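You operate a simulated robot arm through the tools that you are given. There is no shell and no other tool. Be economical: measure what you need, move in short steps, check, and stop when the job is done.

You run a simulated robot arm. Do the job below in one go: nothing can be reset, and whatever is moved stays where it is left.

JOB
Tuck in both yarn ends, then park the trolley on the grey line.
Fine: each end tag goes on top of its own pegged bobbin; the bar at the crate end over the line, brake on HOLD.

Only the result counts: the job must be done as asked and must still hold three seconds after the hand-in. Knocking over, shifting, dropping, spilling or breaking anything else fails it.

ROBOT AND FRAMES
A 7-joint arm with a two-finger parallel gripper on a trunk, on a base that drives. Base frame: it is fixed to the floor where the robot stands at the start and does not move with it; the origin is under the middle of the robot, x ahead of it, y to its left, z up; the surface under the hand at the start is at about z = 56. Readings come in cm, degrees, newtons and seconds.
Its first joint turns from -166.0 to 166.0 degrees. Places, roughly: blue tube bobbin (5x5x20 cm) [50, -30, 70]; green tube bobbin (5x5x20 cm) [50, 0, 70]; trolley [90, -10, 30]; trolley lever [80, -40, 50]. Payload 4.4 kg.
The tool frame sits at the grasp point between the pads (the TCP): z along the fingers, y along the line on which they close. The tips reach 2.3 cm beyond it. Largest opening 9.4 cm; finger width 3.8, thickness 1; the body of the gripper, 5.4 by 9.6 cm, starts 3.9 cm behind the TCP.
Orientation is told as [roll, pitch, yaw] about the base's x, y, z axes, in that order, counted from this pose: with the fingers straight down and closing along the base's y, the tool's x points along the base's -x, its y along +y and its z along -z.

CONTROLS
- The arm moves only by the tool play_rows. Its arguments are lists of equal length, an entry for each row: "offset": the shift along the tool's x, y, z in units of 30 mm (1.0 is 30 mm), a list of three; "dr": the turn, a rotation vector about the tool's x, y, z in units of 4 degrees (1.0 is 4 degrees), a list of three. In form: {"offset": [[dx, dy, dz], ...], "dr": [[ax, ay, az], ...]}. A call has 1 to 10 rows; each row shifts and turns the commanded pose from where the row before left it, along the tool's axes as they then stand. "jaw" is the finger opening in cm, from 0 to 9.4, set as the call begins (left out, the last holds). A call with a number of a shift or a turn outside -1 to 1 is refused whole. Rows are played at 5 a second. More than 5 cm and 8.6 degrees between two rows, or a gripper value outside its range, and nothing of the call is played. A pose out of reach is approached as far as the arm can. The call stops where the force on the tool passes 90 N (or 10 N more than at its start, if that is more) or the arm is blocked; 0.2 s more then pass. The fingers move at their own pace (about 10.8 cm/s each) and stop on an object; they squeeze with about 25 N. The grip force told is the motor's: it shows also when the fingers shut on nothing. Time passes only in rows, and 0.2 s behind the last, so rows that do not move let the fingers close. The reply holds the time, the measured pose of the TCP, the force on the tool along the base axes, the opening and the grip force, in the units named above and with some noise, with the torque about the TCP (base axes, N m) and any sound that the robot's microphone picked up, and new pictures: "pictures" is both (left out), scene, wrist or none.
- Cameras (640 x 400 px; columns grow to the right, rows downward): "scene" is now at [14.76, 17.68, 143.92]; the picture's right is [-0.78, -0.63, 0.00], its down [-0.52, 0.64, -0.57] and it looks along [0.36, -0.44, -0.82] (base axes); focal length 276 px, centre (320, 200). "wrist" rides on the gripper at [8.6, 1.6, -7.5] in the tool frame; the picture's right is [-0.18, 0.98, 0.00], its down [-0.58, -0.11, -0.81] and it looks along [-0.79, -0.15, 0.59] (tool axes); focal length 243 px, centre (320, 200). There is no depth. A picture from a camera that has moved, and an enlarged one, comes with that camera's place and axes in the base frame and with its lens.
- steer(legs): drives the robot by 1 to 6 legs, each [ahead, left, turn to the left] in cm, cm and degrees, along the robot's own axes; the way and the turn of a leg run together, so that a leg with both is an arc; at most 150 cm and 180 degrees a leg. The arm and the cameras ride along, it lands a little off, and it stops where it bumps. It gives what a move gives, and a new picture of the scene camera.
- pan_tilt(pan, tilt): turns the head with the scene camera to pan (to the left, within 120 degrees either way) and tilt (down, from -29 to 69), counted from straight ahead of the robot. It gives what a move gives, and a new picture of the scene camera.
- zoom(camera, box): a new picture of the part [left, top, right, bottom] of that camera's present view, enlarged. No time passes.
- sign_off(): hands the job in; it is judged then, once.

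Go step by step. Nothing tells you exact positions but the pictures and the camera data: compare them with the known pose of the tool, close in by small moves and look again before you grip or let go. The budget is 120 turns and 260 pictures, counting those below and the enlarged ones. Unless the task says otherwise, let go and move clear before handing in.

The tools are called by a JSON object that holds its "method" and its "body". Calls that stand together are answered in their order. play_rows: Moves the arm, as the interface text tells. Its arguments: {"type":"object","properties":{"offset":{"type":"array"},"dr":{"type":"array"},"jaw":{"type":"number"},"pictures":{"type":"string","enum":["both","scene","wrist","none"]}},"required":["offset","dr"]} The other tools are called the same way: steer (legs) drives the base; pan_tilt (pan, tilt) turns the head that bears the scene camera; zoom (camera, box) takes an enlarged picture of a part of a camera's view; sign_off () hands the job in.

At the start:

```text
clock: 0.0
position: [62.02, -13.25, 95.66]
tcp_rot: [0.0, 0.0, 0.0]
ft_force: [-0.9, 0.5, 0.7]
torque: [0.01, -0.02, 0.03]
gripper_width: 9.41
grasp_force: 0.0
robot x, y, heading: [-0.1, -0.13, 0.1]
head pan, tilt: [-50.9, 55.0]
```

scene: 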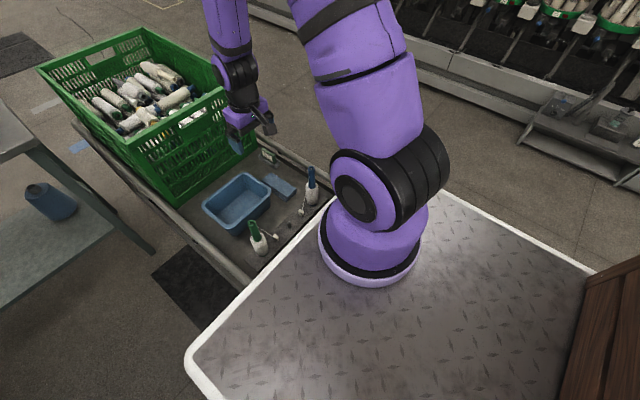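
wrist: 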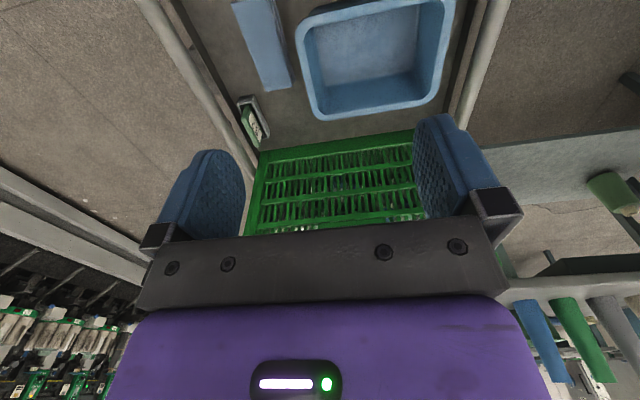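

I see the trolley with its crate, a blue tray and two bobbins on pegs at the near end. I'll enlarge the details first.

{"method": "zoom", "body": {"camera": "scene", "box": [180, 130, 340, 270]}}

{"method": "zoom", "body": {"camera": "scene", "box": [0, 20, 320, 220]}}

{"method": "zoom", "body": {"camera": "wrist", "box": [200, 70, 300, 170]}}

```text
2.86 times, centred on (260, 200) of scene
camera zoom: at [14.76, 17.68, 143.92], right [-0.78, -0.63, 0.0], down [-0.52, 0.64, -0.57], along [0.36, -0.44, -0.82], focal length 790 px, centre (491, 200)
```

zoom: 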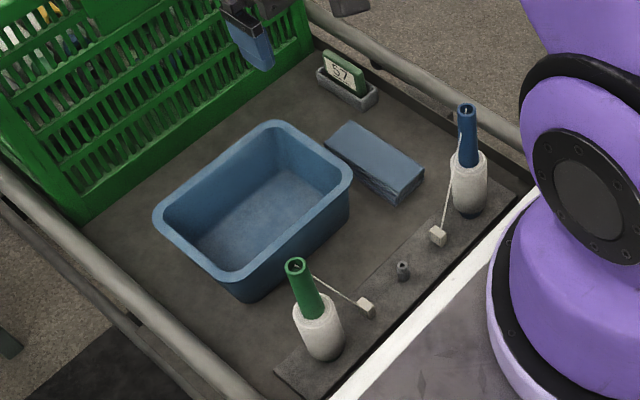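

```text
2.00 times, centred on (160, 120) of scene
camera zoom: at [14.76, 17.68, 143.92], right [-0.78, -0.63, 0.0], down [-0.52, 0.64, -0.57], along [0.36, -0.44, -0.82], focal length 553 px, centre (640, 360)
```

zoom: 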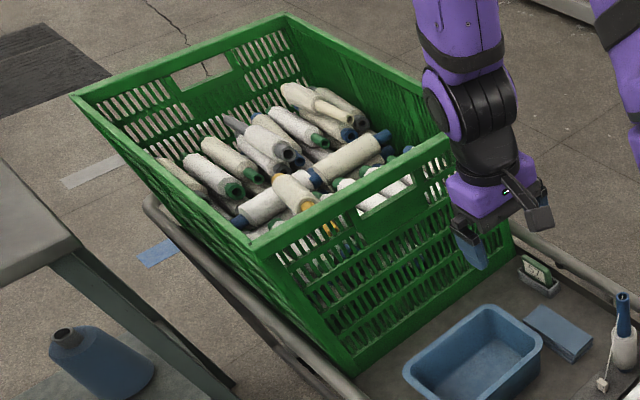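

```text
4.00 times, centred on (250, 120) of wrist
camera zoom: at [53.45, -11.65, 103.16], right [0.18, 0.98, 0.0], down [0.58, -0.11, 0.81], along [0.79, -0.15, -0.59], focal length 970 px, centre (600, 520)
```

zoom: 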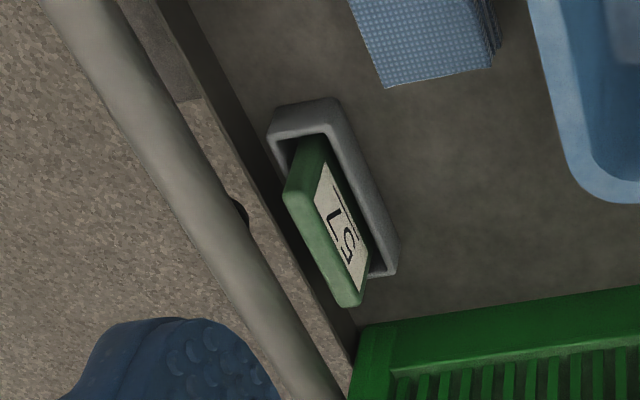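

I'm locating the line, the lever and the far end of the trolley by looking around with the head.

{"method": "pan_tilt", "body": {"pan": 0, "tilt": 30}}

{"method": "pan_tilt", "body": {"pan": -60, "tilt": 35}}

{"method": "pan_tilt", "body": {"pan": -20, "tilt": 55}}

```text
clock: 1.2
position: [62.02, -13.35, 95.55]
tcp_rot: [0.1, 0.1, 0.0]
ft_force: [-1.0, -0.7, 0.5]
torque: [0.02, 0.0, -0.03]
gripper_width: 9.39
grasp_force: 0.0
robot x, y, heading: [-0.11, 0.06, -0.0]
head pan, tilt: [0.0, 30.0]
camera scene: at [19.26, 23.26, 147.52], right [0.0, -1.0, 0.0], down [-0.5, 0.0, -0.87], along [0.87, 0.0, -0.5], focal length 276 px, centre (320, 200)
```

scene: 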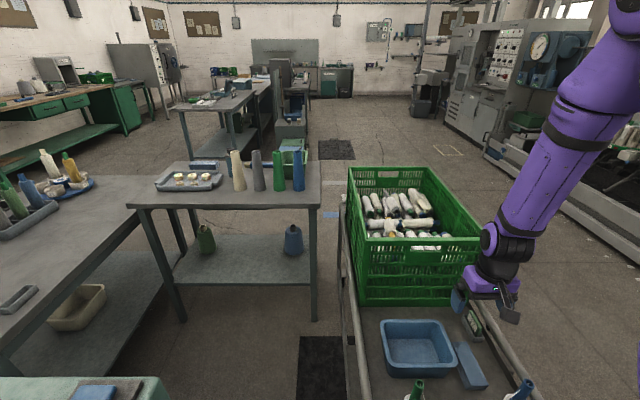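

```text
clock: 2.5
position: [61.99, -13.25, 95.64]
tcp_rot: [0.0, 0.0, 0.0]
ft_force: [0.1, -0.2, 0.3]
torque: [0.01, 0.03, -0.01]
gripper_width: 9.41
grasp_force: 0.1
robot x, y, heading: [-0.21, -0.29, 0.2]
head pan, tilt: [-60.0, 35.0]
camera scene: at [14.62, 15.64, 146.75], right [-0.87, -0.5, 0.0], down [-0.29, 0.5, -0.82], along [0.41, -0.71, -0.57], focal length 276 px, centre (320, 200)
```

scene: 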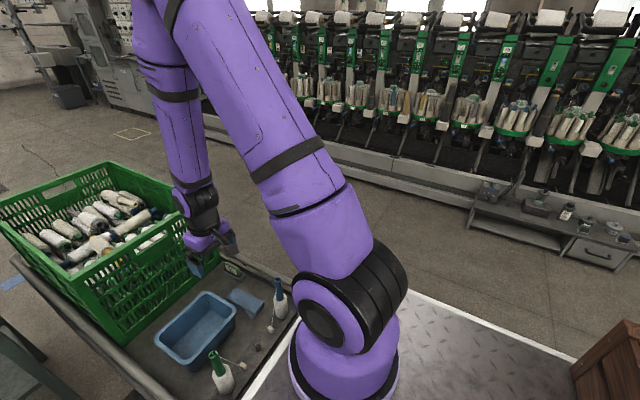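

```text
clock: 3.6
position: [62.05, -13.34, 95.54]
tcp_rot: [-0.1, -0.1, 0.1]
ft_force: [-0.7, 0.7, -0.3]
torque: [0.01, 0.01, 0.0]
gripper_width: 9.41
grasp_force: 0.1
robot x, y, heading: [0.52, -0.19, -0.1]
head pan, tilt: [-20.0, 55.0]
camera scene: at [16.99, 20.79, 143.93], right [-0.34, -0.94, 0.0], down [-0.77, 0.28, -0.57], along [0.54, -0.2, -0.82], focal length 276 px, centre (320, 200)
```

scene: 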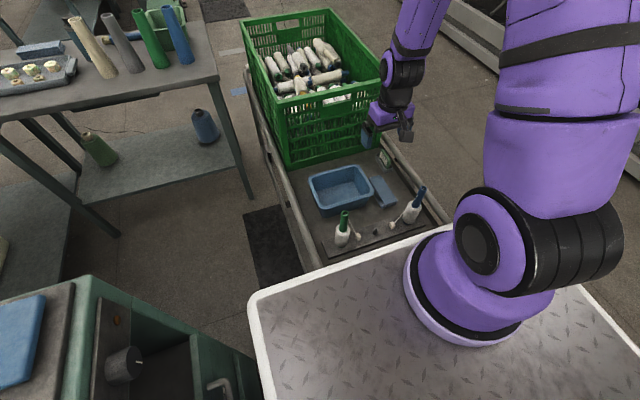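

The line candidates are beyond the crate end on the floor. I'm enlarging the view toward them and the near end.

{"method": "pan_tilt", "body": {"pan": -5, "tilt": 40}}

{"method": "zoom", "body": {"camera": "scene", "box": [260, 60, 420, 160]}}

{"method": "zoom", "body": {"camera": "scene", "box": [300, 180, 540, 330]}}

```text
clock: 4.3
position: [62.04, -13.27, 95.61]
tcp_rot: [0.0, 0.1, 0.0]
ft_force: [-0.5, 0.3, 0.0]
torque: [0.03, -0.05, 0.0]
gripper_width: 9.4
grasp_force: 0.1
robot x, y, heading: [-0.3, -0.13, -0.0]
head pan, tilt: [-5.0, 40.0]
camera scene: at [18.68, 22.52, 145.99], right [-0.09, -1.0, 0.0], down [-0.64, 0.06, -0.77], along [0.76, -0.07, -0.64], focal length 276 px, centre (320, 200)
```

scene: 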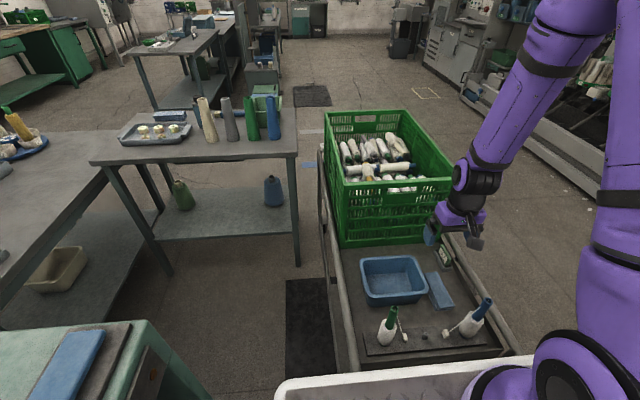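

```text
4.00 times, centred on (340, 110) of scene
camera zoom: at [18.68, 22.52, 145.99], right [-0.09, -1.0, 0.0], down [-0.64, 0.06, -0.77], along [0.76, -0.07, -0.64], focal length 1106 px, centre (240, 560)
```

zoom: 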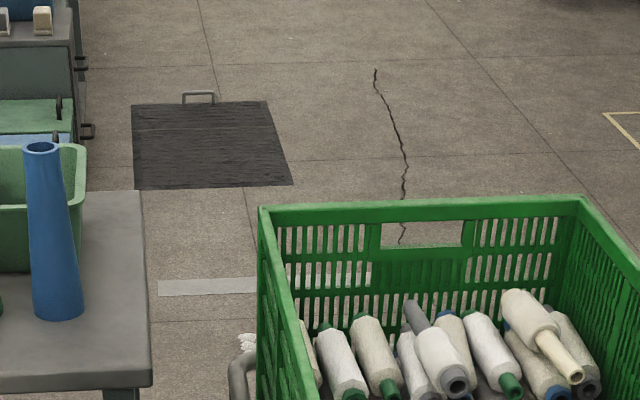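

```text
2.67 times, centred on (420, 255) of scene
camera zoom: at [18.68, 22.52, 145.99], right [-0.09, -1.0, 0.0], down [-0.64, 0.06, -0.77], along [0.76, -0.07, -0.64], focal length 737 px, centre (53, 53)
```

zoom: 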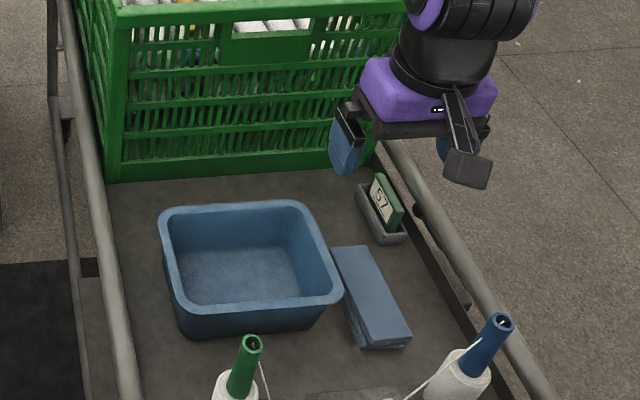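

Bobbins seem to be at about (54, 0) and (54, -26), with the tags at (54, -7) and (54, -20). I'm moving above the green tag and turning the hand so that it closes along x, with the wrist camera away from the bobbin.

{"method": "play_rows", "body": {"offset": [[0.88, 0.71, 0], [0.88, 0.71, 0], [0.87, 0.71, 0], [0, 0, 0], [0, 0, 0], [0, 0, 0], [0, 0, 0], [0, 0, 0], [0, 0, 0], [0, 0, 0]], "dr": [[0, 0, 0], [0, 0, 0], [0, 0, 0], [0, 0, -1], [0, 0, -1], [0, 0, -1], [0, 0, -1], [0, 0, -1], [0, 0, -1], [0, 0, -1]], "pictures": "none", "jaw": 5}}

{"method": "play_rows", "body": {"offset": [[0, 0, 0], [0, 0, 0], [0, 0, 0], [0, 0, 0], [0, 0, 0], [0, 0, 0], [0, 0, 0], [0, 0, 0], [0, 0, 0], [0, 0, 0]], "dr": [[0, 0, -1], [0, 0, -1], [0, 0, -1], [0, 0, -1], [0, 0, -1], [0, 0, -1], [0, 0, -1], [0, 0, -1], [0, 0, -1], [0, 0, -1]], "pictures": "none"}}

{"method": "play_rows", "body": {"offset": [[0, 0, 0], [0, 0, 0], [0, 0, 0], [0, 0, 0], [0, 0, 0], [0, 0, 0]], "dr": [[0, 0, -1], [0, 0, -1], [0, 0, -1], [0, 0, -1], [0, 0, -1], [0, 0, -0.5]], "pictures": "wrist"}}

{"method": "pan_tilt", "body": {"pan": -40, "tilt": 62}}

```text
clock: 6.5
position: [56.66, -6.85, 95.6]
tcp_rot: [-0.1, 0.0, 28.1]
ft_force: [0.7, -0.8, 0.0]
torque: [0.0, -0.04, 0.05]
gripper_width: 5.02
grasp_force: 0.1
out of reach, approached as far as the arm can: row 3
robot x, y, heading: [-0.11, -0.13, 0.2]
head pan, tilt: [-5.0, 40.0]
```

```text
clock: 8.7
position: [56.62, -6.93, 95.5]
tcp_rot: [0.2, 0.0, 68.0]
ft_force: [-0.8, -0.1, -0.6]
torque: [-0.02, -0.02, -0.01]
gripper_width: 5.02
grasp_force: 0.1
robot x, y, heading: [-0.01, 0.13, -0.2]
head pan, tilt: [-5.0, 40.0]
```

```text
clock: 10.1
position: [56.59, -6.93, 95.43]
tcp_rot: [0.0, 0.1, 90.0]
ft_force: [-0.4, 0.4, 0.5]
torque: [0.0, 0.01, -0.01]
gripper_width: 5.01
grasp_force: 0.1
robot x, y, heading: [-0.28, 0.0, 0.2]
head pan, tilt: [-5.0, 40.0]
camera wrist: at [55.0, -15.54, 103.02], right [-0.98, 0.18, 0.0], down [0.11, 0.58, 0.81], along [0.15, 0.79, -0.59], focal length 243 px, centre (320, 200)
```

wrist: 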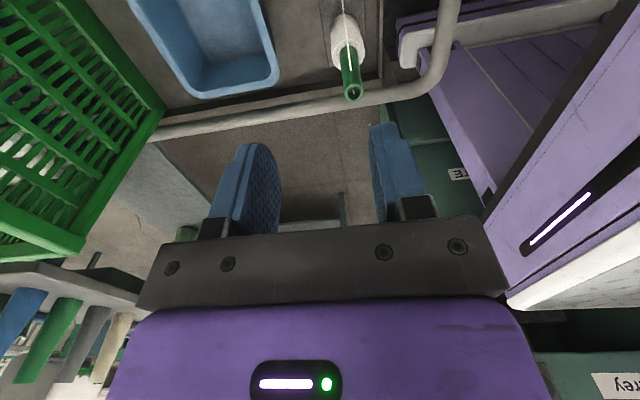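

```text
clock: 11.1
position: [56.57, -6.86, 95.55]
tcp_rot: [0.0, 0.1, 90.0]
ft_force: [0.7, 0.2, 0.5]
torque: [0.0, 0.03, 0.02]
gripper_width: 5.0
grasp_force: 0.0
robot x, y, heading: [-0.19, -0.16, 0.1]
head pan, tilt: [-40.0, 62.0]
camera scene: at [15.15, 19.13, 143.09], right [-0.64, -0.77, 0.0], down [-0.68, 0.57, -0.47], along [0.36, -0.3, -0.88], focal length 276 px, centre (320, 200)
```

scene: 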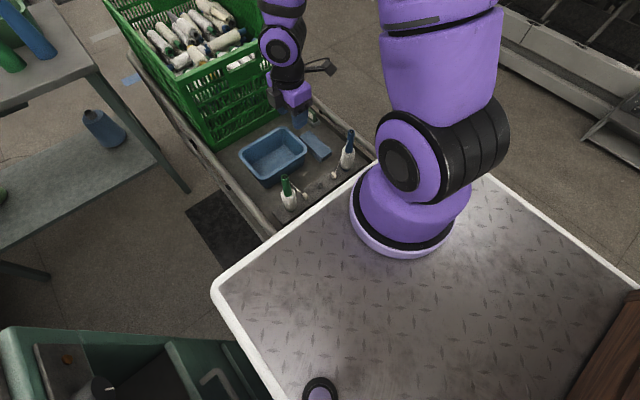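

The hand is turned, with the camera on the middle side. Now I'll come down partway and look again.

{"method": "play_rows", "body": {"offset": [[0, 0, 1], [0, 0, 1], [0, 0, 1], [0, 0, 1], [0, 0.4, 0.5], [0, 0.4, 0]], "dr": [[0, 0, 0], [0, 0, 0], [0, 0, 0], [0, 0, 0], [0, 0, 0], [0, 0, 0]], "pictures": "wrist"}}

{"method": "zoom", "body": {"camera": "scene", "box": [260, 120, 380, 220]}}

```text
clock: 12.5
position: [54.01, -6.99, 81.94]
tcp_rot: [0.0, 0.1, 90.0]
ft_force: [0.0, 0.1, 0.2]
torque: [0.01, 0.01, 0.01]
gripper_width: 5.01
grasp_force: 0.1
robot x, y, heading: [-0.25, 0.07, -0.0]
head pan, tilt: [-40.0, 62.0]
camera wrist: at [52.49, -15.52, 89.53], right [-0.98, 0.18, 0.0], down [0.11, 0.58, 0.81], along [0.15, 0.79, -0.59], focal length 243 px, centre (320, 200)
```

wrist: 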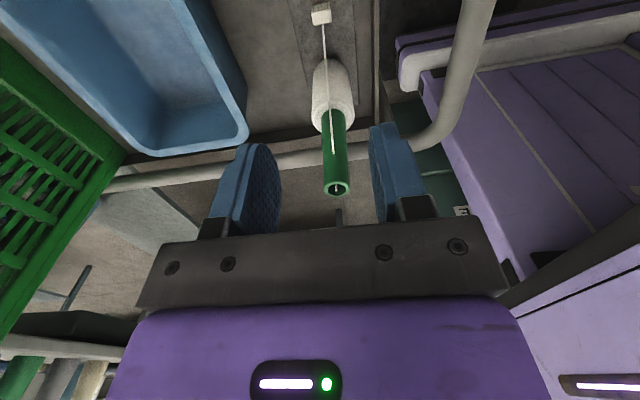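

```text
4.00 times, centred on (320, 170) of scene
camera zoom: at [15.14, 19.13, 143.09], right [-0.64, -0.77, 0.0], down [-0.68, 0.57, -0.47], along [0.36, -0.3, -0.88], focal length 1106 px, centre (320, 320)
```

zoom: 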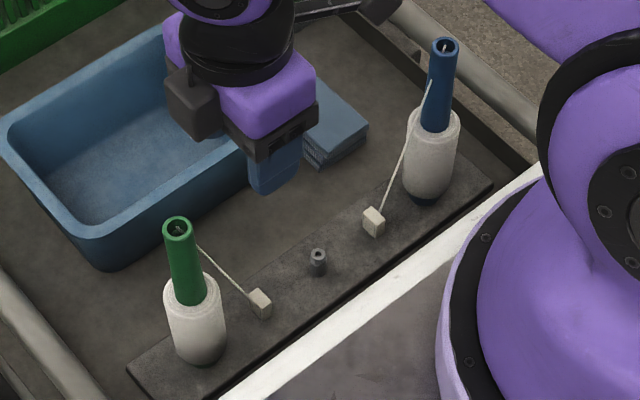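

The tags clearly belong to the nearer bobbins. The green tag is at about (54.15, -6.75, 58.2) and the green tube top at (54.0, -0.4, 77.3), so I'm descending in stages.

{"method": "play_rows", "body": {"offset": [[-0.04, -0.04, 1], [-0.04, 0, 1], [0, 0, 1], [0, 0, 1], [0, 0, 1], [0, 0, 0.7]], "dr": [[0, 0, 0], [0, 0, 0], [0, 0, 0], [0, 0, 0], [0, 0, 0], [0, 0, 0]], "jaw": 4.4, "pictures": "wrist"}}

{"method": "zoom", "body": {"camera": "scene", "box": [260, 120, 380, 220]}}

```text
clock: 13.9
position: [54.34, -6.68, 64.95]
tcp_rot: [0.0, 0.1, 90.0]
ft_force: [-1.0, -0.3, 0.9]
torque: [0.01, 0.02, 0.02]
gripper_width: 4.4
grasp_force: 0.1
robot x, y, heading: [-0.14, 0.07, 0.1]
head pan, tilt: [-40.0, 62.0]
camera wrist: at [52.75, -15.31, 72.43], right [-0.98, 0.18, 0.0], down [0.11, 0.58, 0.81], along [0.15, 0.79, -0.59], focal length 243 px, centre (320, 200)
```

wrist: 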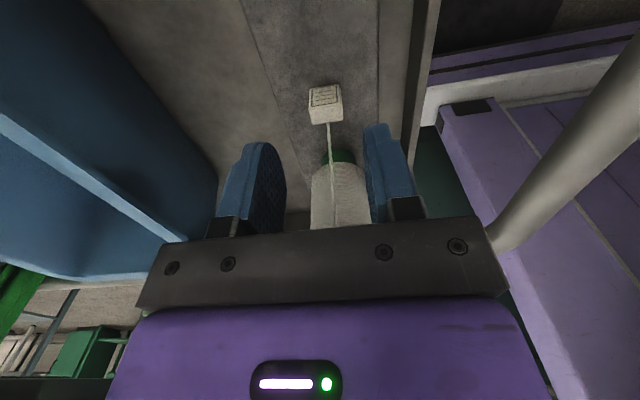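

```text
4.00 times, centred on (320, 170) of scene
camera zoom: at [15.13, 19.13, 143.09], right [-0.64, -0.77, 0.0], down [-0.68, 0.57, -0.47], along [0.36, -0.3, -0.88], focal length 1106 px, centre (320, 320)
```

zoom: 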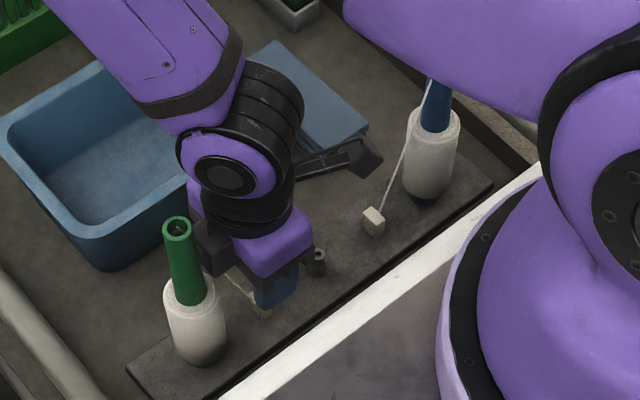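

{"method": "zoom", "body": {"camera": "wrist", "box": [280, 60, 376, 120]}}

```text
6.67 times, centred on (328, 90) of wrist
camera zoom: at [52.75, -15.31, 72.43], right [-0.98, 0.18, 0.0], down [0.11, 0.58, 0.81], along [0.15, 0.79, -0.59], focal length 1618 px, centre (267, 933)
```

zoom: 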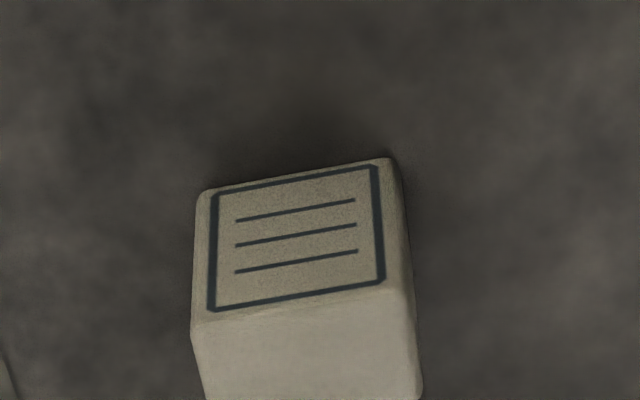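

The tag is about 1.7 x 1.2 x 2.2 cm, centred near (54.1, -6.7). I'm going down to it and closing.

{"method": "play_rows", "body": {"offset": [[0, 0.06, 0.6], [0, 0, 0.6], [0, 0, 0.4]], "dr": [[0, 0, 0], [0, 0, 0], [0, 0, 0]], "pictures": "wrist"}}

```text
clock: 14.3
position: [54.19, -6.79, 64.17]
tcp_rot: [-0.3, 0.2, 89.9]
ft_force: [-2.3, -4.9, 55.4]
torque: [2.79, 0.28, 0.1]
gripper_width: 4.39
grasp_force: 0.1
robot x, y, heading: [-0.42, 0.03, -0.1]
head pan, tilt: [-40.0, 62.0]
stopped in row 1: the force on the tool passed its limit at 142 N (the readings are from after the stop); the commanded pose is now the measured one
camera wrist: at [52.66, -15.46, 71.73], right [-0.98, 0.19, 0.0], down [0.11, 0.58, 0.81], along [0.15, 0.79, -0.59], focal length 243 px, centre (320, 200)
```

wrist: 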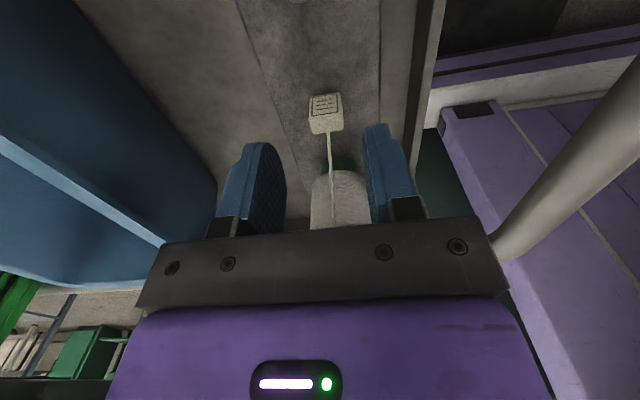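

The upper wrist touched the green tube top because the torque puts the contact at about y = -1.8. I'm backing straight up and checking the bobbin, then I'll lean the hand away from it.

{"method": "play_rows", "body": {"offset": [[0, 0, -0.8], [0, 0, -1], [0, 0, -1], [0, 0, -1]], "dr": [[0, 0, 0], [0, 0, 0], [0, 0, 0], [0, 0, 0]], "pictures": "wrist"}}

{"method": "zoom", "body": {"camera": "scene", "box": [260, 120, 380, 220]}}

```text
clock: 15.3
position: [54.43, -6.65, 75.26]
tcp_rot: [-0.2, 0.0, 89.9]
ft_force: [-0.4, -0.6, -0.2]
torque: [0.01, 0.04, 0.03]
gripper_width: 4.44
grasp_force: 0.0
robot x, y, heading: [0.0, -0.23, 0.2]
head pan, tilt: [-40.0, 62.0]
camera wrist: at [52.78, -15.32, 82.89], right [-0.98, 0.19, 0.0], down [0.11, 0.58, 0.81], along [0.15, 0.79, -0.59], focal length 243 px, centre (320, 200)
```

wrist: 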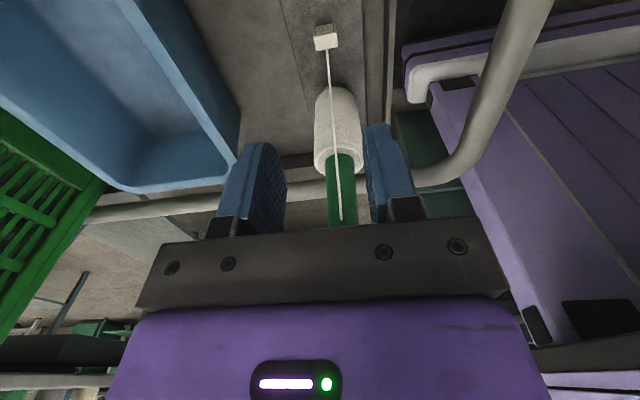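

```text
4.00 times, centred on (320, 170) of scene
camera zoom: at [15.18, 19.14, 143.09], right [-0.64, -0.77, 0.0], down [-0.68, 0.57, -0.47], along [0.36, -0.3, -0.88], focal length 1106 px, centre (320, 320)
```

zoom: 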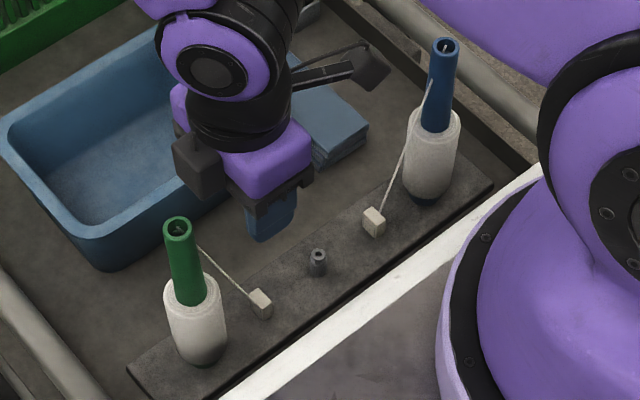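

The bobbin is unharmed: a block on the back of the hand had met the tube. I'm tilting 20° away about x, then descending with the grasp point shifted.

{"method": "play_rows", "body": {"offset": [[0, 0, 0], [0, 0, 0], [0, 0, 0], [0, 0, 0], [0, 0, 0], [0.219, 0.09, -0.08], [0.342, 0, 0.94], [0.342, 0, 0.94], [0.342, 0, 0.94]], "dr": [[0, -1, 0], [0, -1, 0], [0, -1, 0], [0, -1, 0], [0, -1, 0], [0, 0, 0], [0, 0, 0], [0, 0, 0], [0, 0, 0]], "pictures": "wrist"}}

{"method": "zoom", "body": {"camera": "scene", "box": [260, 120, 380, 220]}}

```text
clock: 17.3
position: [54.06, -7.54, 66.32]
tcp_rot: [-0.2, -19.9, 90.0]
ft_force: [0.4, 0.0, -0.4]
torque: [0.01, 0.0, 0.04]
gripper_width: 4.4
grasp_force: 0.0
robot x, y, heading: [0.21, 0.13, 0.0]
head pan, tilt: [-40.0, 62.0]
camera wrist: at [52.45, -18.19, 70.49], right [-0.98, 0.17, 0.06], down [0.1, 0.27, 0.96], along [0.15, 0.95, -0.28], focal length 243 px, centre (320, 200)
```

wrist: 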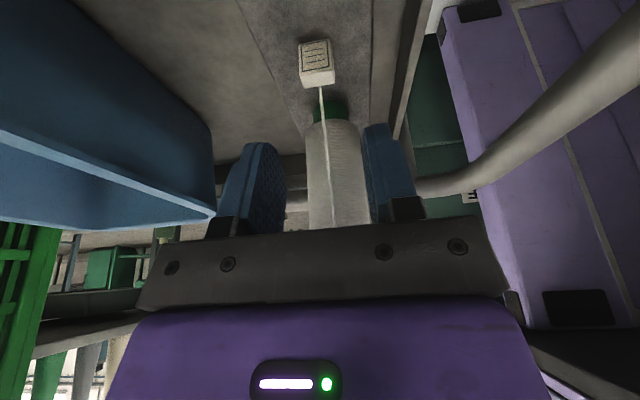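

```text
4.00 times, centred on (320, 170) of scene
camera zoom: at [15.13, 19.13, 143.09], right [-0.64, -0.77, 0.0], down [-0.68, 0.57, -0.47], along [0.36, -0.3, -0.88], focal length 1106 px, centre (320, 320)
```

zoom: 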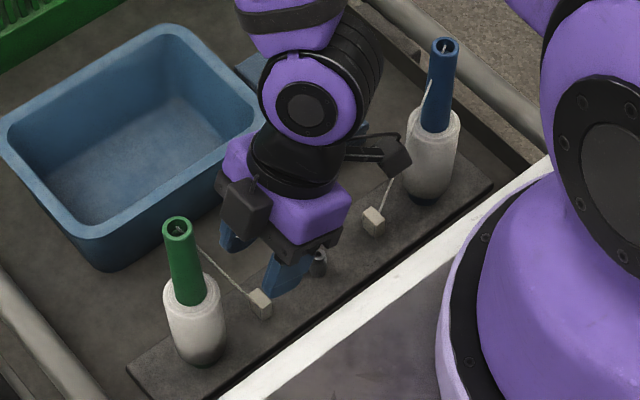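

Alignment looks right: the tag reads (54.05, -6.6). I'm lowering the last 6 cm.

{"method": "play_rows", "body": {"offset": [[0.2, 0, 0.67], [0.23, 0, 0.63], [0.1, 0, 0.28], [0.06, 0, 0.2]], "dr": [[0, 0, 0], [0, 0, 0], [0, 0, 0], [0, 0, 0]], "pictures": "wrist"}}

{"method": "zoom", "body": {"camera": "scene", "box": [260, 120, 380, 220]}}

```text
clock: 18.3
position: [54.06, -7.27, 60.6]
tcp_rot: [-0.2, -20.1, 89.9]
ft_force: [-0.1, -0.4, -0.1]
torque: [0.0, 0.02, 0.0]
gripper_width: 4.41
grasp_force: 0.0
robot x, y, heading: [0.29, -0.17, 0.1]
head pan, tilt: [-40.0, 62.0]
camera wrist: at [52.49, -18.01, 64.82], right [-0.98, 0.17, 0.06], down [0.11, 0.27, 0.96], along [0.15, 0.95, -0.28], focal length 243 px, centre (320, 200)
```

wrist: 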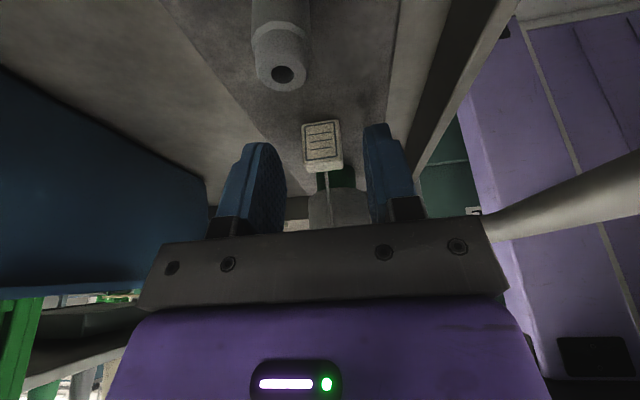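

```text
4.00 times, centred on (320, 170) of scene
camera zoom: at [15.15, 19.13, 143.09], right [-0.64, -0.77, 0.0], down [-0.68, 0.57, -0.47], along [0.36, -0.3, -0.88], focal length 1106 px, centre (320, 320)
```

zoom: 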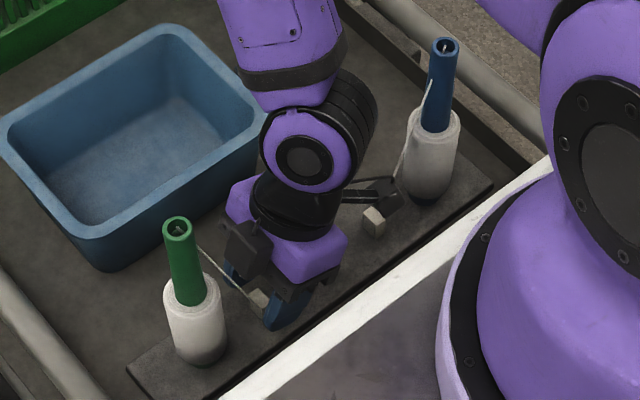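

The tag is between the pads; closing now.

{"method": "play_rows", "body": {"offset": [[0, 0, 0], [0, 0, 0], [0, 0, 0]], "dr": [[0, 0, 0], [0, 0, 0], [0, 0, 0]], "jaw": 0.5, "pictures": "wrist"}}

```text
clock: 19.1
position: [54.15, -7.39, 60.64]
tcp_rot: [-0.2, -20.1, 90.0]
ft_force: [0.0, -0.5, -0.5]
torque: [0.01, -0.03, -0.03]
gripper_width: 1.75
grasp_force: 24.9
robot x, y, heading: [0.21, -0.01, -0.3]
head pan, tilt: [-40.0, 62.0]
camera wrist: at [52.49, -18.01, 64.82], right [-0.98, 0.17, 0.06], down [0.11, 0.27, 0.96], along [0.15, 0.95, -0.28], focal length 243 px, centre (320, 200)
```

wrist: 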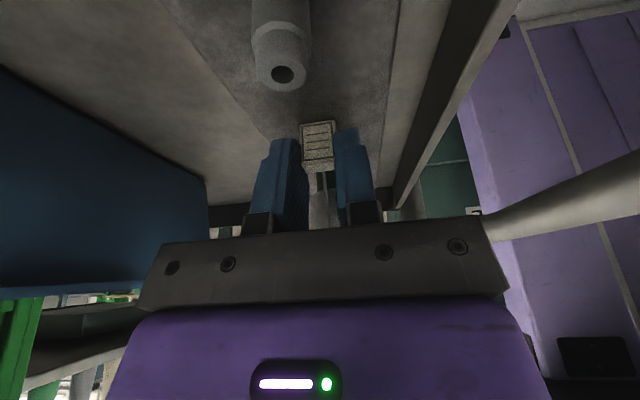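

Gripped at 1.75 cm. Lifting straight up.

{"method": "play_rows", "body": {"offset": [[-0.17, 0, -0.47], [-0.342, 0, -0.94], [-0.342, 0, -0.94], [-0.342, 0, -0.94], [-0.342, 0, -0.94], [-0.342, 0, -0.94], [-0.342, 0, -0.94], [-0.342, 0, -0.94], [-0.1, 0, -0.28]], "dr": [[0, 0, 0], [0, 0, 0], [0, 0, 0], [0, 0, 0], [0, 0, 0], [0, 0, 0], [0, 0, 0], [0, 0, 0], [0, 0, 0]], "pictures": "wrist"}}

{"method": "zoom", "body": {"camera": "scene", "box": [260, 120, 380, 220]}}

```text
clock: 21.1
position: [53.96, -7.3, 84.11]
tcp_rot: [-0.2, -20.0, 90.0]
ft_force: [0.1, -0.4, -1.1]
torque: [0.01, 0.03, -0.01]
gripper_width: 1.75
grasp_force: 25.2
robot x, y, heading: [0.15, 0.13, -0.2]
head pan, tilt: [-40.0, 62.0]
camera wrist: at [52.38, -18.02, 88.28], right [-0.98, 0.17, 0.06], down [0.11, 0.27, 0.96], along [0.15, 0.95, -0.28], focal length 243 px, centre (320, 200)
```

wrist: 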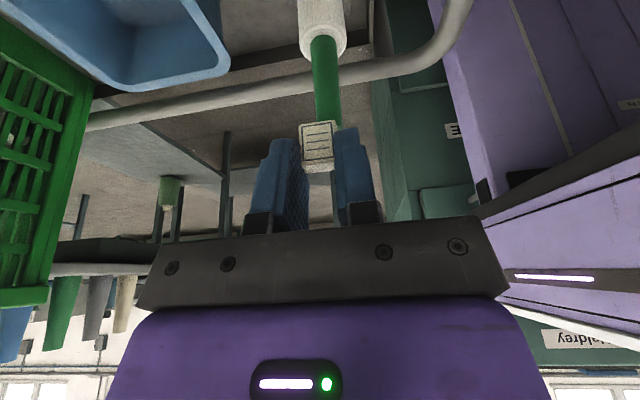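

```text
4.00 times, centred on (320, 170) of scene
camera zoom: at [15.17, 19.13, 143.09], right [-0.64, -0.77, 0.0], down [-0.68, 0.57, -0.47], along [0.36, -0.3, -0.88], focal length 1106 px, centre (320, 320)
```

zoom: 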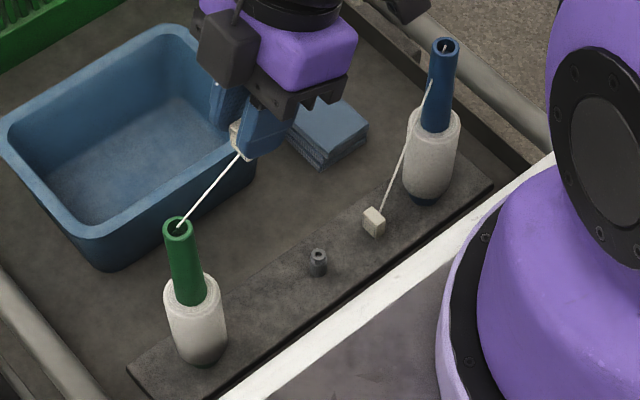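

The tag hangs from the green tube's own yarn. I'm moving it over the tube.

{"method": "play_rows", "body": {"offset": [[-0.653, 0, 0.237], [-0.653, 0, 0.237], [-0.653, 0, 0.237], [0.2, 0, 0.55]], "dr": [[0, 0, 0], [0, 0, 0], [0, 0, 0], [0, 0, 0]], "pictures": "wrist"}}

{"method": "zoom", "body": {"camera": "scene", "box": [260, 140, 320, 200]}}

{"method": "zoom", "body": {"camera": "wrist", "box": [270, 80, 370, 180]}}

```text
clock: 22.1
position: [54.08, -0.91, 82.44]
tcp_rot: [-0.4, -20.0, 89.9]
ft_force: [-0.4, -0.4, 0.2]
torque: [0.04, -0.03, -0.02]
gripper_width: 1.78
grasp_force: 24.7
robot x, y, heading: [0.24, 0.04, -0.1]
head pan, tilt: [-40.0, 62.0]
camera wrist: at [52.43, -11.61, 86.56], right [-0.98, 0.17, 0.06], down [0.1, 0.27, 0.96], along [0.15, 0.95, -0.28], focal length 243 px, centre (320, 200)
```

wrist: 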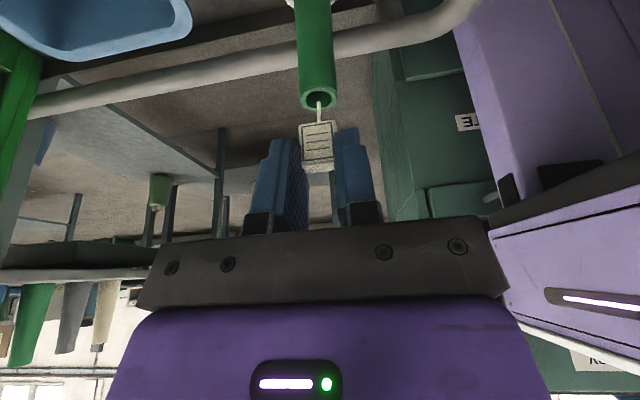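

```text
6.67 times, centred on (290, 170) of scene
camera zoom: at [15.14, 19.11, 143.09], right [-0.64, -0.77, 0.0], down [-0.68, 0.57, -0.47], along [0.36, -0.3, -0.88], focal length 1843 px, centre (520, 400)
```

zoom: 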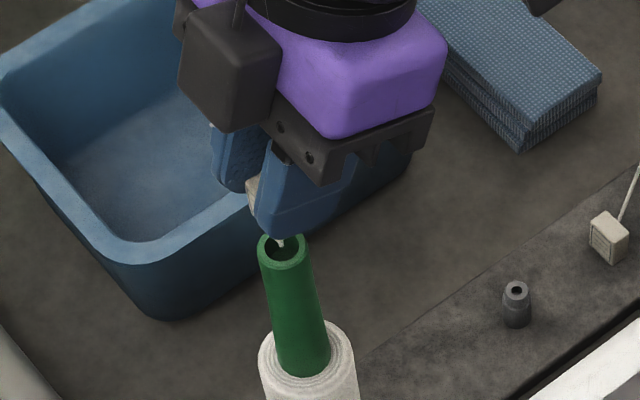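

```text
4.00 times, centred on (320, 130) of wrist
camera zoom: at [52.43, -11.61, 86.56], right [-0.98, 0.17, 0.06], down [0.1, 0.27, 0.96], along [0.15, 0.95, -0.28], focal length 970 px, centre (320, 480)
```

zoom: 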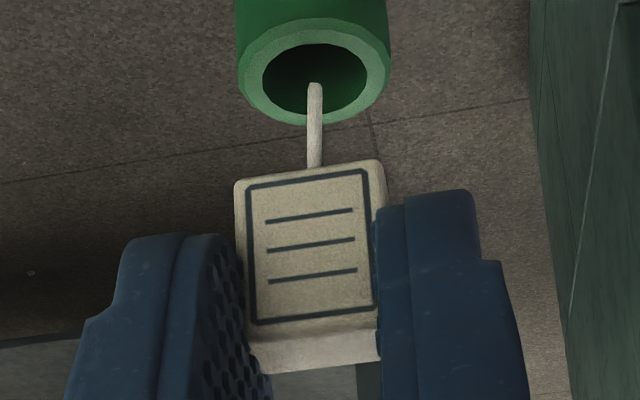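

The tag is centred over the tube to within 1–2 mm, so I'm lowering it gently while watching the force.

{"method": "play_rows", "body": {"offset": [[0.085, 0, 0.235], [0.085, 0, 0.235]], "dr": [[0, 0, 0], [0, 0, 0]], "pictures": "none"}}

{"method": "zoom", "body": {"camera": "wrist", "box": [270, 80, 370, 180]}}

```text
clock: 22.7
position: [54.05, -0.95, 81.0]
tcp_rot: [-0.3, -20.0, 90.0]
ft_force: [-0.8, 0.5, 0.7]
torque: [0.0, 0.0, 0.01]
gripper_width: 1.75
grasp_force: 24.6
robot x, y, heading: [0.59, -0.0, -0.1]
head pan, tilt: [-40.0, 62.0]
```

```text
4.00 times, centred on (320, 130) of wrist
camera zoom: at [52.37, -11.62, 85.05], right [-0.98, 0.17, 0.06], down [0.11, 0.27, 0.96], along [0.15, 0.95, -0.28], focal length 970 px, centre (320, 480)
```

zoom: 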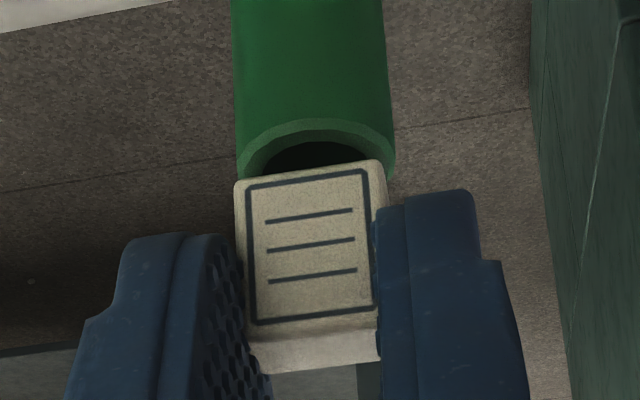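

A gap of about 0.3 cm remains. I'm stepping down in smaller amounts.

{"method": "play_rows", "body": {"offset": [[0.027, 0, 0.075]], "dr": [[0, 0, 0]], "pictures": "none"}}

{"method": "play_rows", "body": {"offset": [[0.01, 0, 0.03]], "dr": [[0, 0, 0]], "pictures": "none"}}

{"method": "zoom", "body": {"camera": "wrist", "box": [270, 80, 370, 180]}}

```text
clock: 23.1
position: [53.9, -0.88, 80.58]
tcp_rot: [-0.1, -20.0, 90.0]
ft_force: [0.0, 1.2, 5.6]
torque: [0.05, 0.01, -0.01]
gripper_width: 1.75
grasp_force: 24.6
robot x, y, heading: [-0.17, -0.01, 0.2]
head pan, tilt: [-40.0, 62.0]
```

```text
clock: 23.5
position: [54.0, -0.96, 80.59]
tcp_rot: [-0.2, -19.9, 90.0]
ft_force: [-0.1, 0.7, 14.3]
torque: [0.15, 0.03, -0.01]
gripper_width: 1.75
grasp_force: 24.8
robot x, y, heading: [-0.43, -0.03, 0.3]
head pan, tilt: [-40.0, 62.0]
```

```text
4.00 times, centred on (320, 130) of wrist
camera zoom: at [52.37, -11.69, 84.75], right [-0.98, 0.17, 0.06], down [0.1, 0.27, 0.96], along [0.15, 0.95, -0.28], focal length 970 px, centre (320, 480)
```

zoom: 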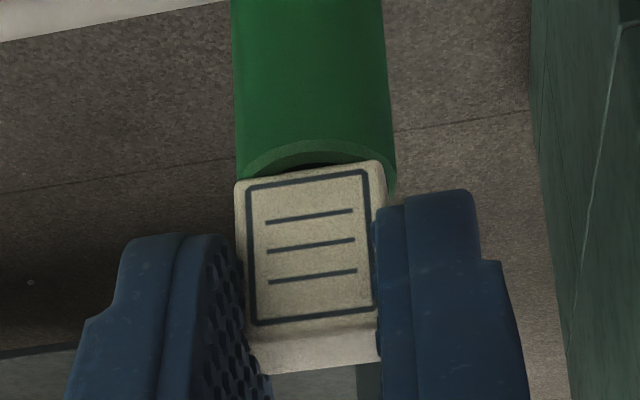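

It's resting on the tube rim with about 14 N. I'm easing off a little and opening.

{"method": "play_rows", "body": {"offset": [[-0.008, 0, -0.022]], "dr": [[0, 0, 0]], "pictures": "none"}}

{"method": "play_rows", "body": {"offset": [[0, 0, 0], [0, 0, 0], [0, 0, 0]], "dr": [[0, 0, 0], [0, 0, 0], [0, 0, 0]], "pictures": "none", "jaw": 4}}

{"method": "zoom", "body": {"camera": "wrist", "box": [250, 80, 390, 180]}}

```text
clock: 23.9
position: [54.07, -1.09, 80.61]
tcp_rot: [-0.2, -20.0, 90.1]
ft_force: [0.0, -0.3, 2.4]
torque: [0.01, 0.0, -0.05]
gripper_width: 1.74
grasp_force: 24.9
robot x, y, heading: [0.19, 0.12, 0.1]
head pan, tilt: [-40.0, 62.0]
```

```text
clock: 24.7
position: [53.87, -1.13, 80.75]
tcp_rot: [-0.2, -20.0, 90.0]
ft_force: [-0.4, -0.5, -0.8]
torque: [-0.03, 0.01, 0.01]
gripper_width: 4.0
grasp_force: 0.2
robot x, y, heading: [0.19, -0.22, -0.1]
head pan, tilt: [-40.0, 62.0]
```

```text
4.00 times, centred on (320, 130) of wrist
camera zoom: at [52.42, -11.75, 84.81], right [-0.98, 0.17, 0.06], down [0.11, 0.27, 0.96], along [0.15, 0.95, -0.28], focal length 970 px, centre (320, 480)
```

zoom: 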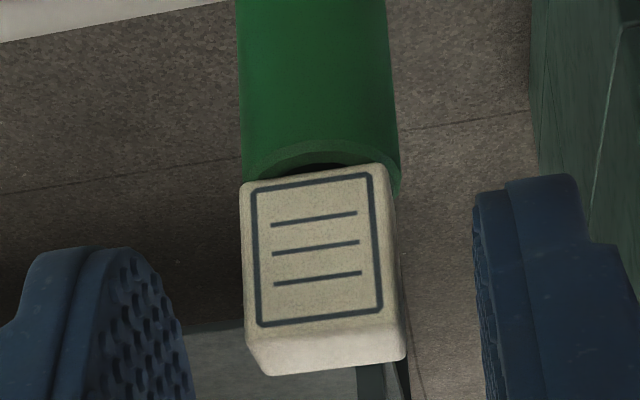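

The green tag stands on its tube. I'm retreating along the fingers and checking.

{"method": "play_rows", "body": {"offset": [[0, 0, -0.3], [0, 0, -0.7], [0, 0, -1], [0, 0, -1], [0, 0, -0.6]], "dr": [[0, 0, 0], [0, 0, 0], [0, 0, 0], [0, 0, 0], [0, 0, 0]], "pictures": "none"}}

{"method": "zoom", "body": {"camera": "scene", "box": [260, 120, 380, 220]}}

```text
clock: 25.9
position: [55.47, -4.94, 90.26]
tcp_rot: [-0.1, -20.0, 90.1]
ft_force: [0.4, 0.5, 0.0]
torque: [0.0, 0.03, 0.03]
gripper_width: 3.99
grasp_force: 0.0
out of reach, approached as far as the arm can: row 3, 4, 5
robot x, y, heading: [-0.14, -0.07, 0.0]
head pan, tilt: [-40.0, 62.0]
```

```text
4.00 times, centred on (320, 170) of scene
camera zoom: at [15.18, 19.18, 143.08], right [-0.64, -0.77, 0.0], down [-0.68, 0.57, -0.47], along [0.36, -0.3, -0.88], focal length 1106 px, centre (320, 320)
```

zoom: 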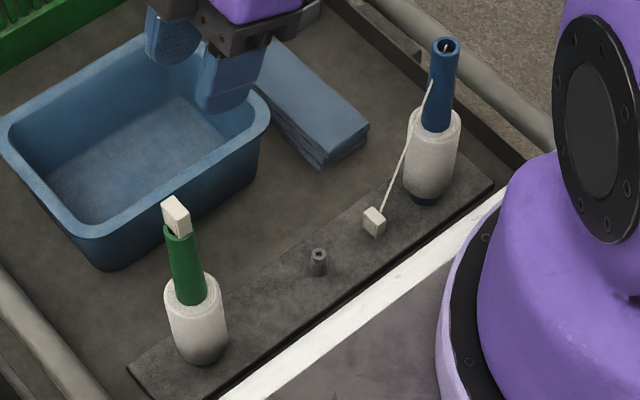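

The green tag is placed. Now I'll untilt, shift toward the blue tag and turn the hand 180° so the camera again faces the middle.

{"method": "play_rows", "body": {"offset": [[0, 0, 0], [0, 0, 0], [0, 0, 0], [0, 0, 0], [0, 0, 0], [0.9, -0.3, 0], [0.9, -0.3, 0], [0.9, -0.1, 0]], "dr": [[0, 1, 0], [0, 1, 0], [0, 1, 0], [0, 1, 0], [0, 1, 0], [0, 0, 0], [0, 0, 0], [0, 0, 0]], "pictures": "none"}}

{"method": "play_rows", "body": {"offset": [[0, 0, 0], [0, 0, 0], [0, 0, 0], [0, 0, 0], [0, 0, 0], [0, 0, 0], [0, 0, 0], [0, 0, 0], [0, 0, 0], [0, 0, 0]], "dr": [[0, 0, 1], [0, 0, 1], [0, 0, 1], [0, 0, 1], [0, 0, 1], [0, 0, 1], [0, 0, 1], [0, 0, 1], [0, 0, 1], [0, 0, 1]], "pictures": "none"}}

{"method": "play_rows", "body": {"offset": [[0, 0, 0], [0, 0, 0], [0, 0, 0], [0, 0, 0], [0, 0, 0], [0, 0, 0], [0, 0, 0], [0, 0, 0], [0, 0, 0], [0, 0, 0]], "dr": [[0, 0, 1], [0, 0, 1], [0, 0, 1], [0, 0, 1], [0, 0, 1], [0, 0, 1], [0, 0, 1], [0, 0, 1], [0, 0, 1], [0, 0, 1]], "pictures": "none"}}

{"method": "play_rows", "body": {"offset": [[0, 0, 0], [0, 0, 0], [0, 0, 0], [0, 0, 0], [0, 0, 0], [0, 0, 0], [0, 0, 0], [0, 0, 0], [0, 0, 0], [0, 0, 0]], "dr": [[0, 0, 1], [0, 0, 1], [0, 0, 1], [0, 0, 1], [0, 0, 1], [0, 0, 1], [0, 0, 1], [0, 0, 1], [0, 0, 1], [0, 0, 1]], "pictures": "none"}}

{"method": "play_rows", "body": {"offset": [[0, 0, 0], [0, 0, 0], [0, 0, 0], [0, 0, 0], [0, 0, 0], [0, 0, 0], [0, 0, 0], [0, 0, 0], [0, 0, 0], [0, 0, 0]], "dr": [[0, 0, 1], [0, 0, 1], [0, 0, 1], [0, 0, 1], [0, 0, 1], [0, 0, 1], [0, 0, 1], [0, 0, 1], [0, 0, 1], [0, 0, 1]], "pictures": "none"}}

{"method": "play_rows", "body": {"offset": [[0, 0, 0], [0, 0, 0], [0, 0, 0], [0, 0, 0], [0, 0, 0]], "dr": [[0, 0, 1], [0, 0, 1], [0, 0, 1], [0, 0, 1], [0, 0, 1]], "pictures": "both"}}

```text
clock: 27.7
position: [58.0, -12.97, 90.34]
tcp_rot: [-0.2, 0.1, 89.9]
ft_force: [-0.1, -0.2, 0.1]
torque: [-0.01, -0.05, -0.03]
gripper_width: 4.01
grasp_force: 0.1
out of reach, approached as far as the arm can: row 4
robot x, y, heading: [0.17, -0.32, -0.0]
head pan, tilt: [-40.0, 62.0]
```

```text
clock: 29.9
position: [58.0, -12.95, 90.4]
tcp_rot: [-0.2, -0.2, 49.8]
ft_force: [-0.6, -0.5, -0.3]
torque: [-0.02, -0.02, -0.04]
gripper_width: 3.98
grasp_force: 0.1
robot x, y, heading: [-0.22, 0.05, 0.2]
head pan, tilt: [-40.0, 62.0]
```

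```text
clock: 32.1
position: [57.99, -13.03, 90.33]
tcp_rot: [0.0, -0.2, 9.9]
ft_force: [-0.6, -0.2, 1.0]
torque: [-0.02, -0.03, -0.02]
gripper_width: 3.99
grasp_force: 0.0
robot x, y, heading: [0.27, 0.12, -0.1]
head pan, tilt: [-40.0, 62.0]
```

```text
clock: 34.3
position: [58.06, -12.98, 90.28]
tcp_rot: [0.1, -0.2, -30.2]
ft_force: [0.8, 0.3, 0.4]
torque: [0.0, 0.0, 0.01]
gripper_width: 3.98
grasp_force: 0.0
robot x, y, heading: [0.19, -0.12, -0.1]
head pan, tilt: [-40.0, 62.0]
```

```text
clock: 36.5
position: [58.02, -12.99, 90.34]
tcp_rot: [0.1, 0.0, -70.3]
ft_force: [-0.2, -0.7, 1.0]
torque: [-0.02, 0.0, -0.01]
gripper_width: 4.0
grasp_force: 0.0
robot x, y, heading: [0.43, 0.05, 0.1]
head pan, tilt: [-40.0, 62.0]
```

```text
clock: 37.7
position: [58.07, -13.03, 90.3]
tcp_rot: [0.2, 0.0, -90.1]
ft_force: [0.2, 0.0, -0.8]
torque: [-0.01, 0.0, 0.01]
gripper_width: 4.01
grasp_force: 0.1
robot x, y, heading: [-0.11, 0.27, -0.1]
head pan, tilt: [-40.0, 62.0]
camera scene: at [15.15, 19.13, 143.09], right [-0.64, -0.77, 0.0], down [-0.68, 0.57, -0.47], along [0.36, -0.3, -0.88], focal length 276 px, centre (320, 200)
camera wrist: at [59.61, -4.38, 97.84], right [0.98, -0.19, 0.0], down [-0.11, -0.58, 0.81], along [-0.15, -0.79, -0.59], focal length 243 px, centre (320, 200)
```

scene: 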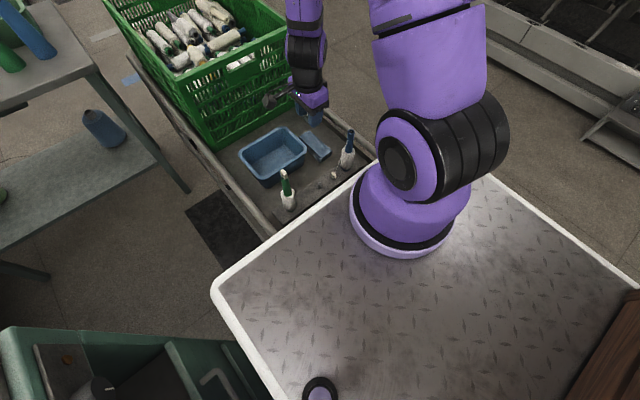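
wrist: 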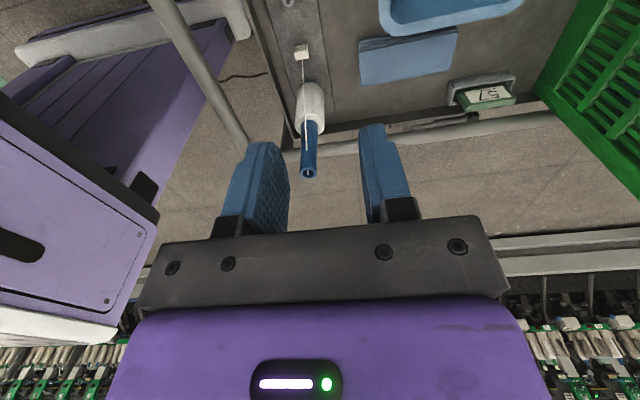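

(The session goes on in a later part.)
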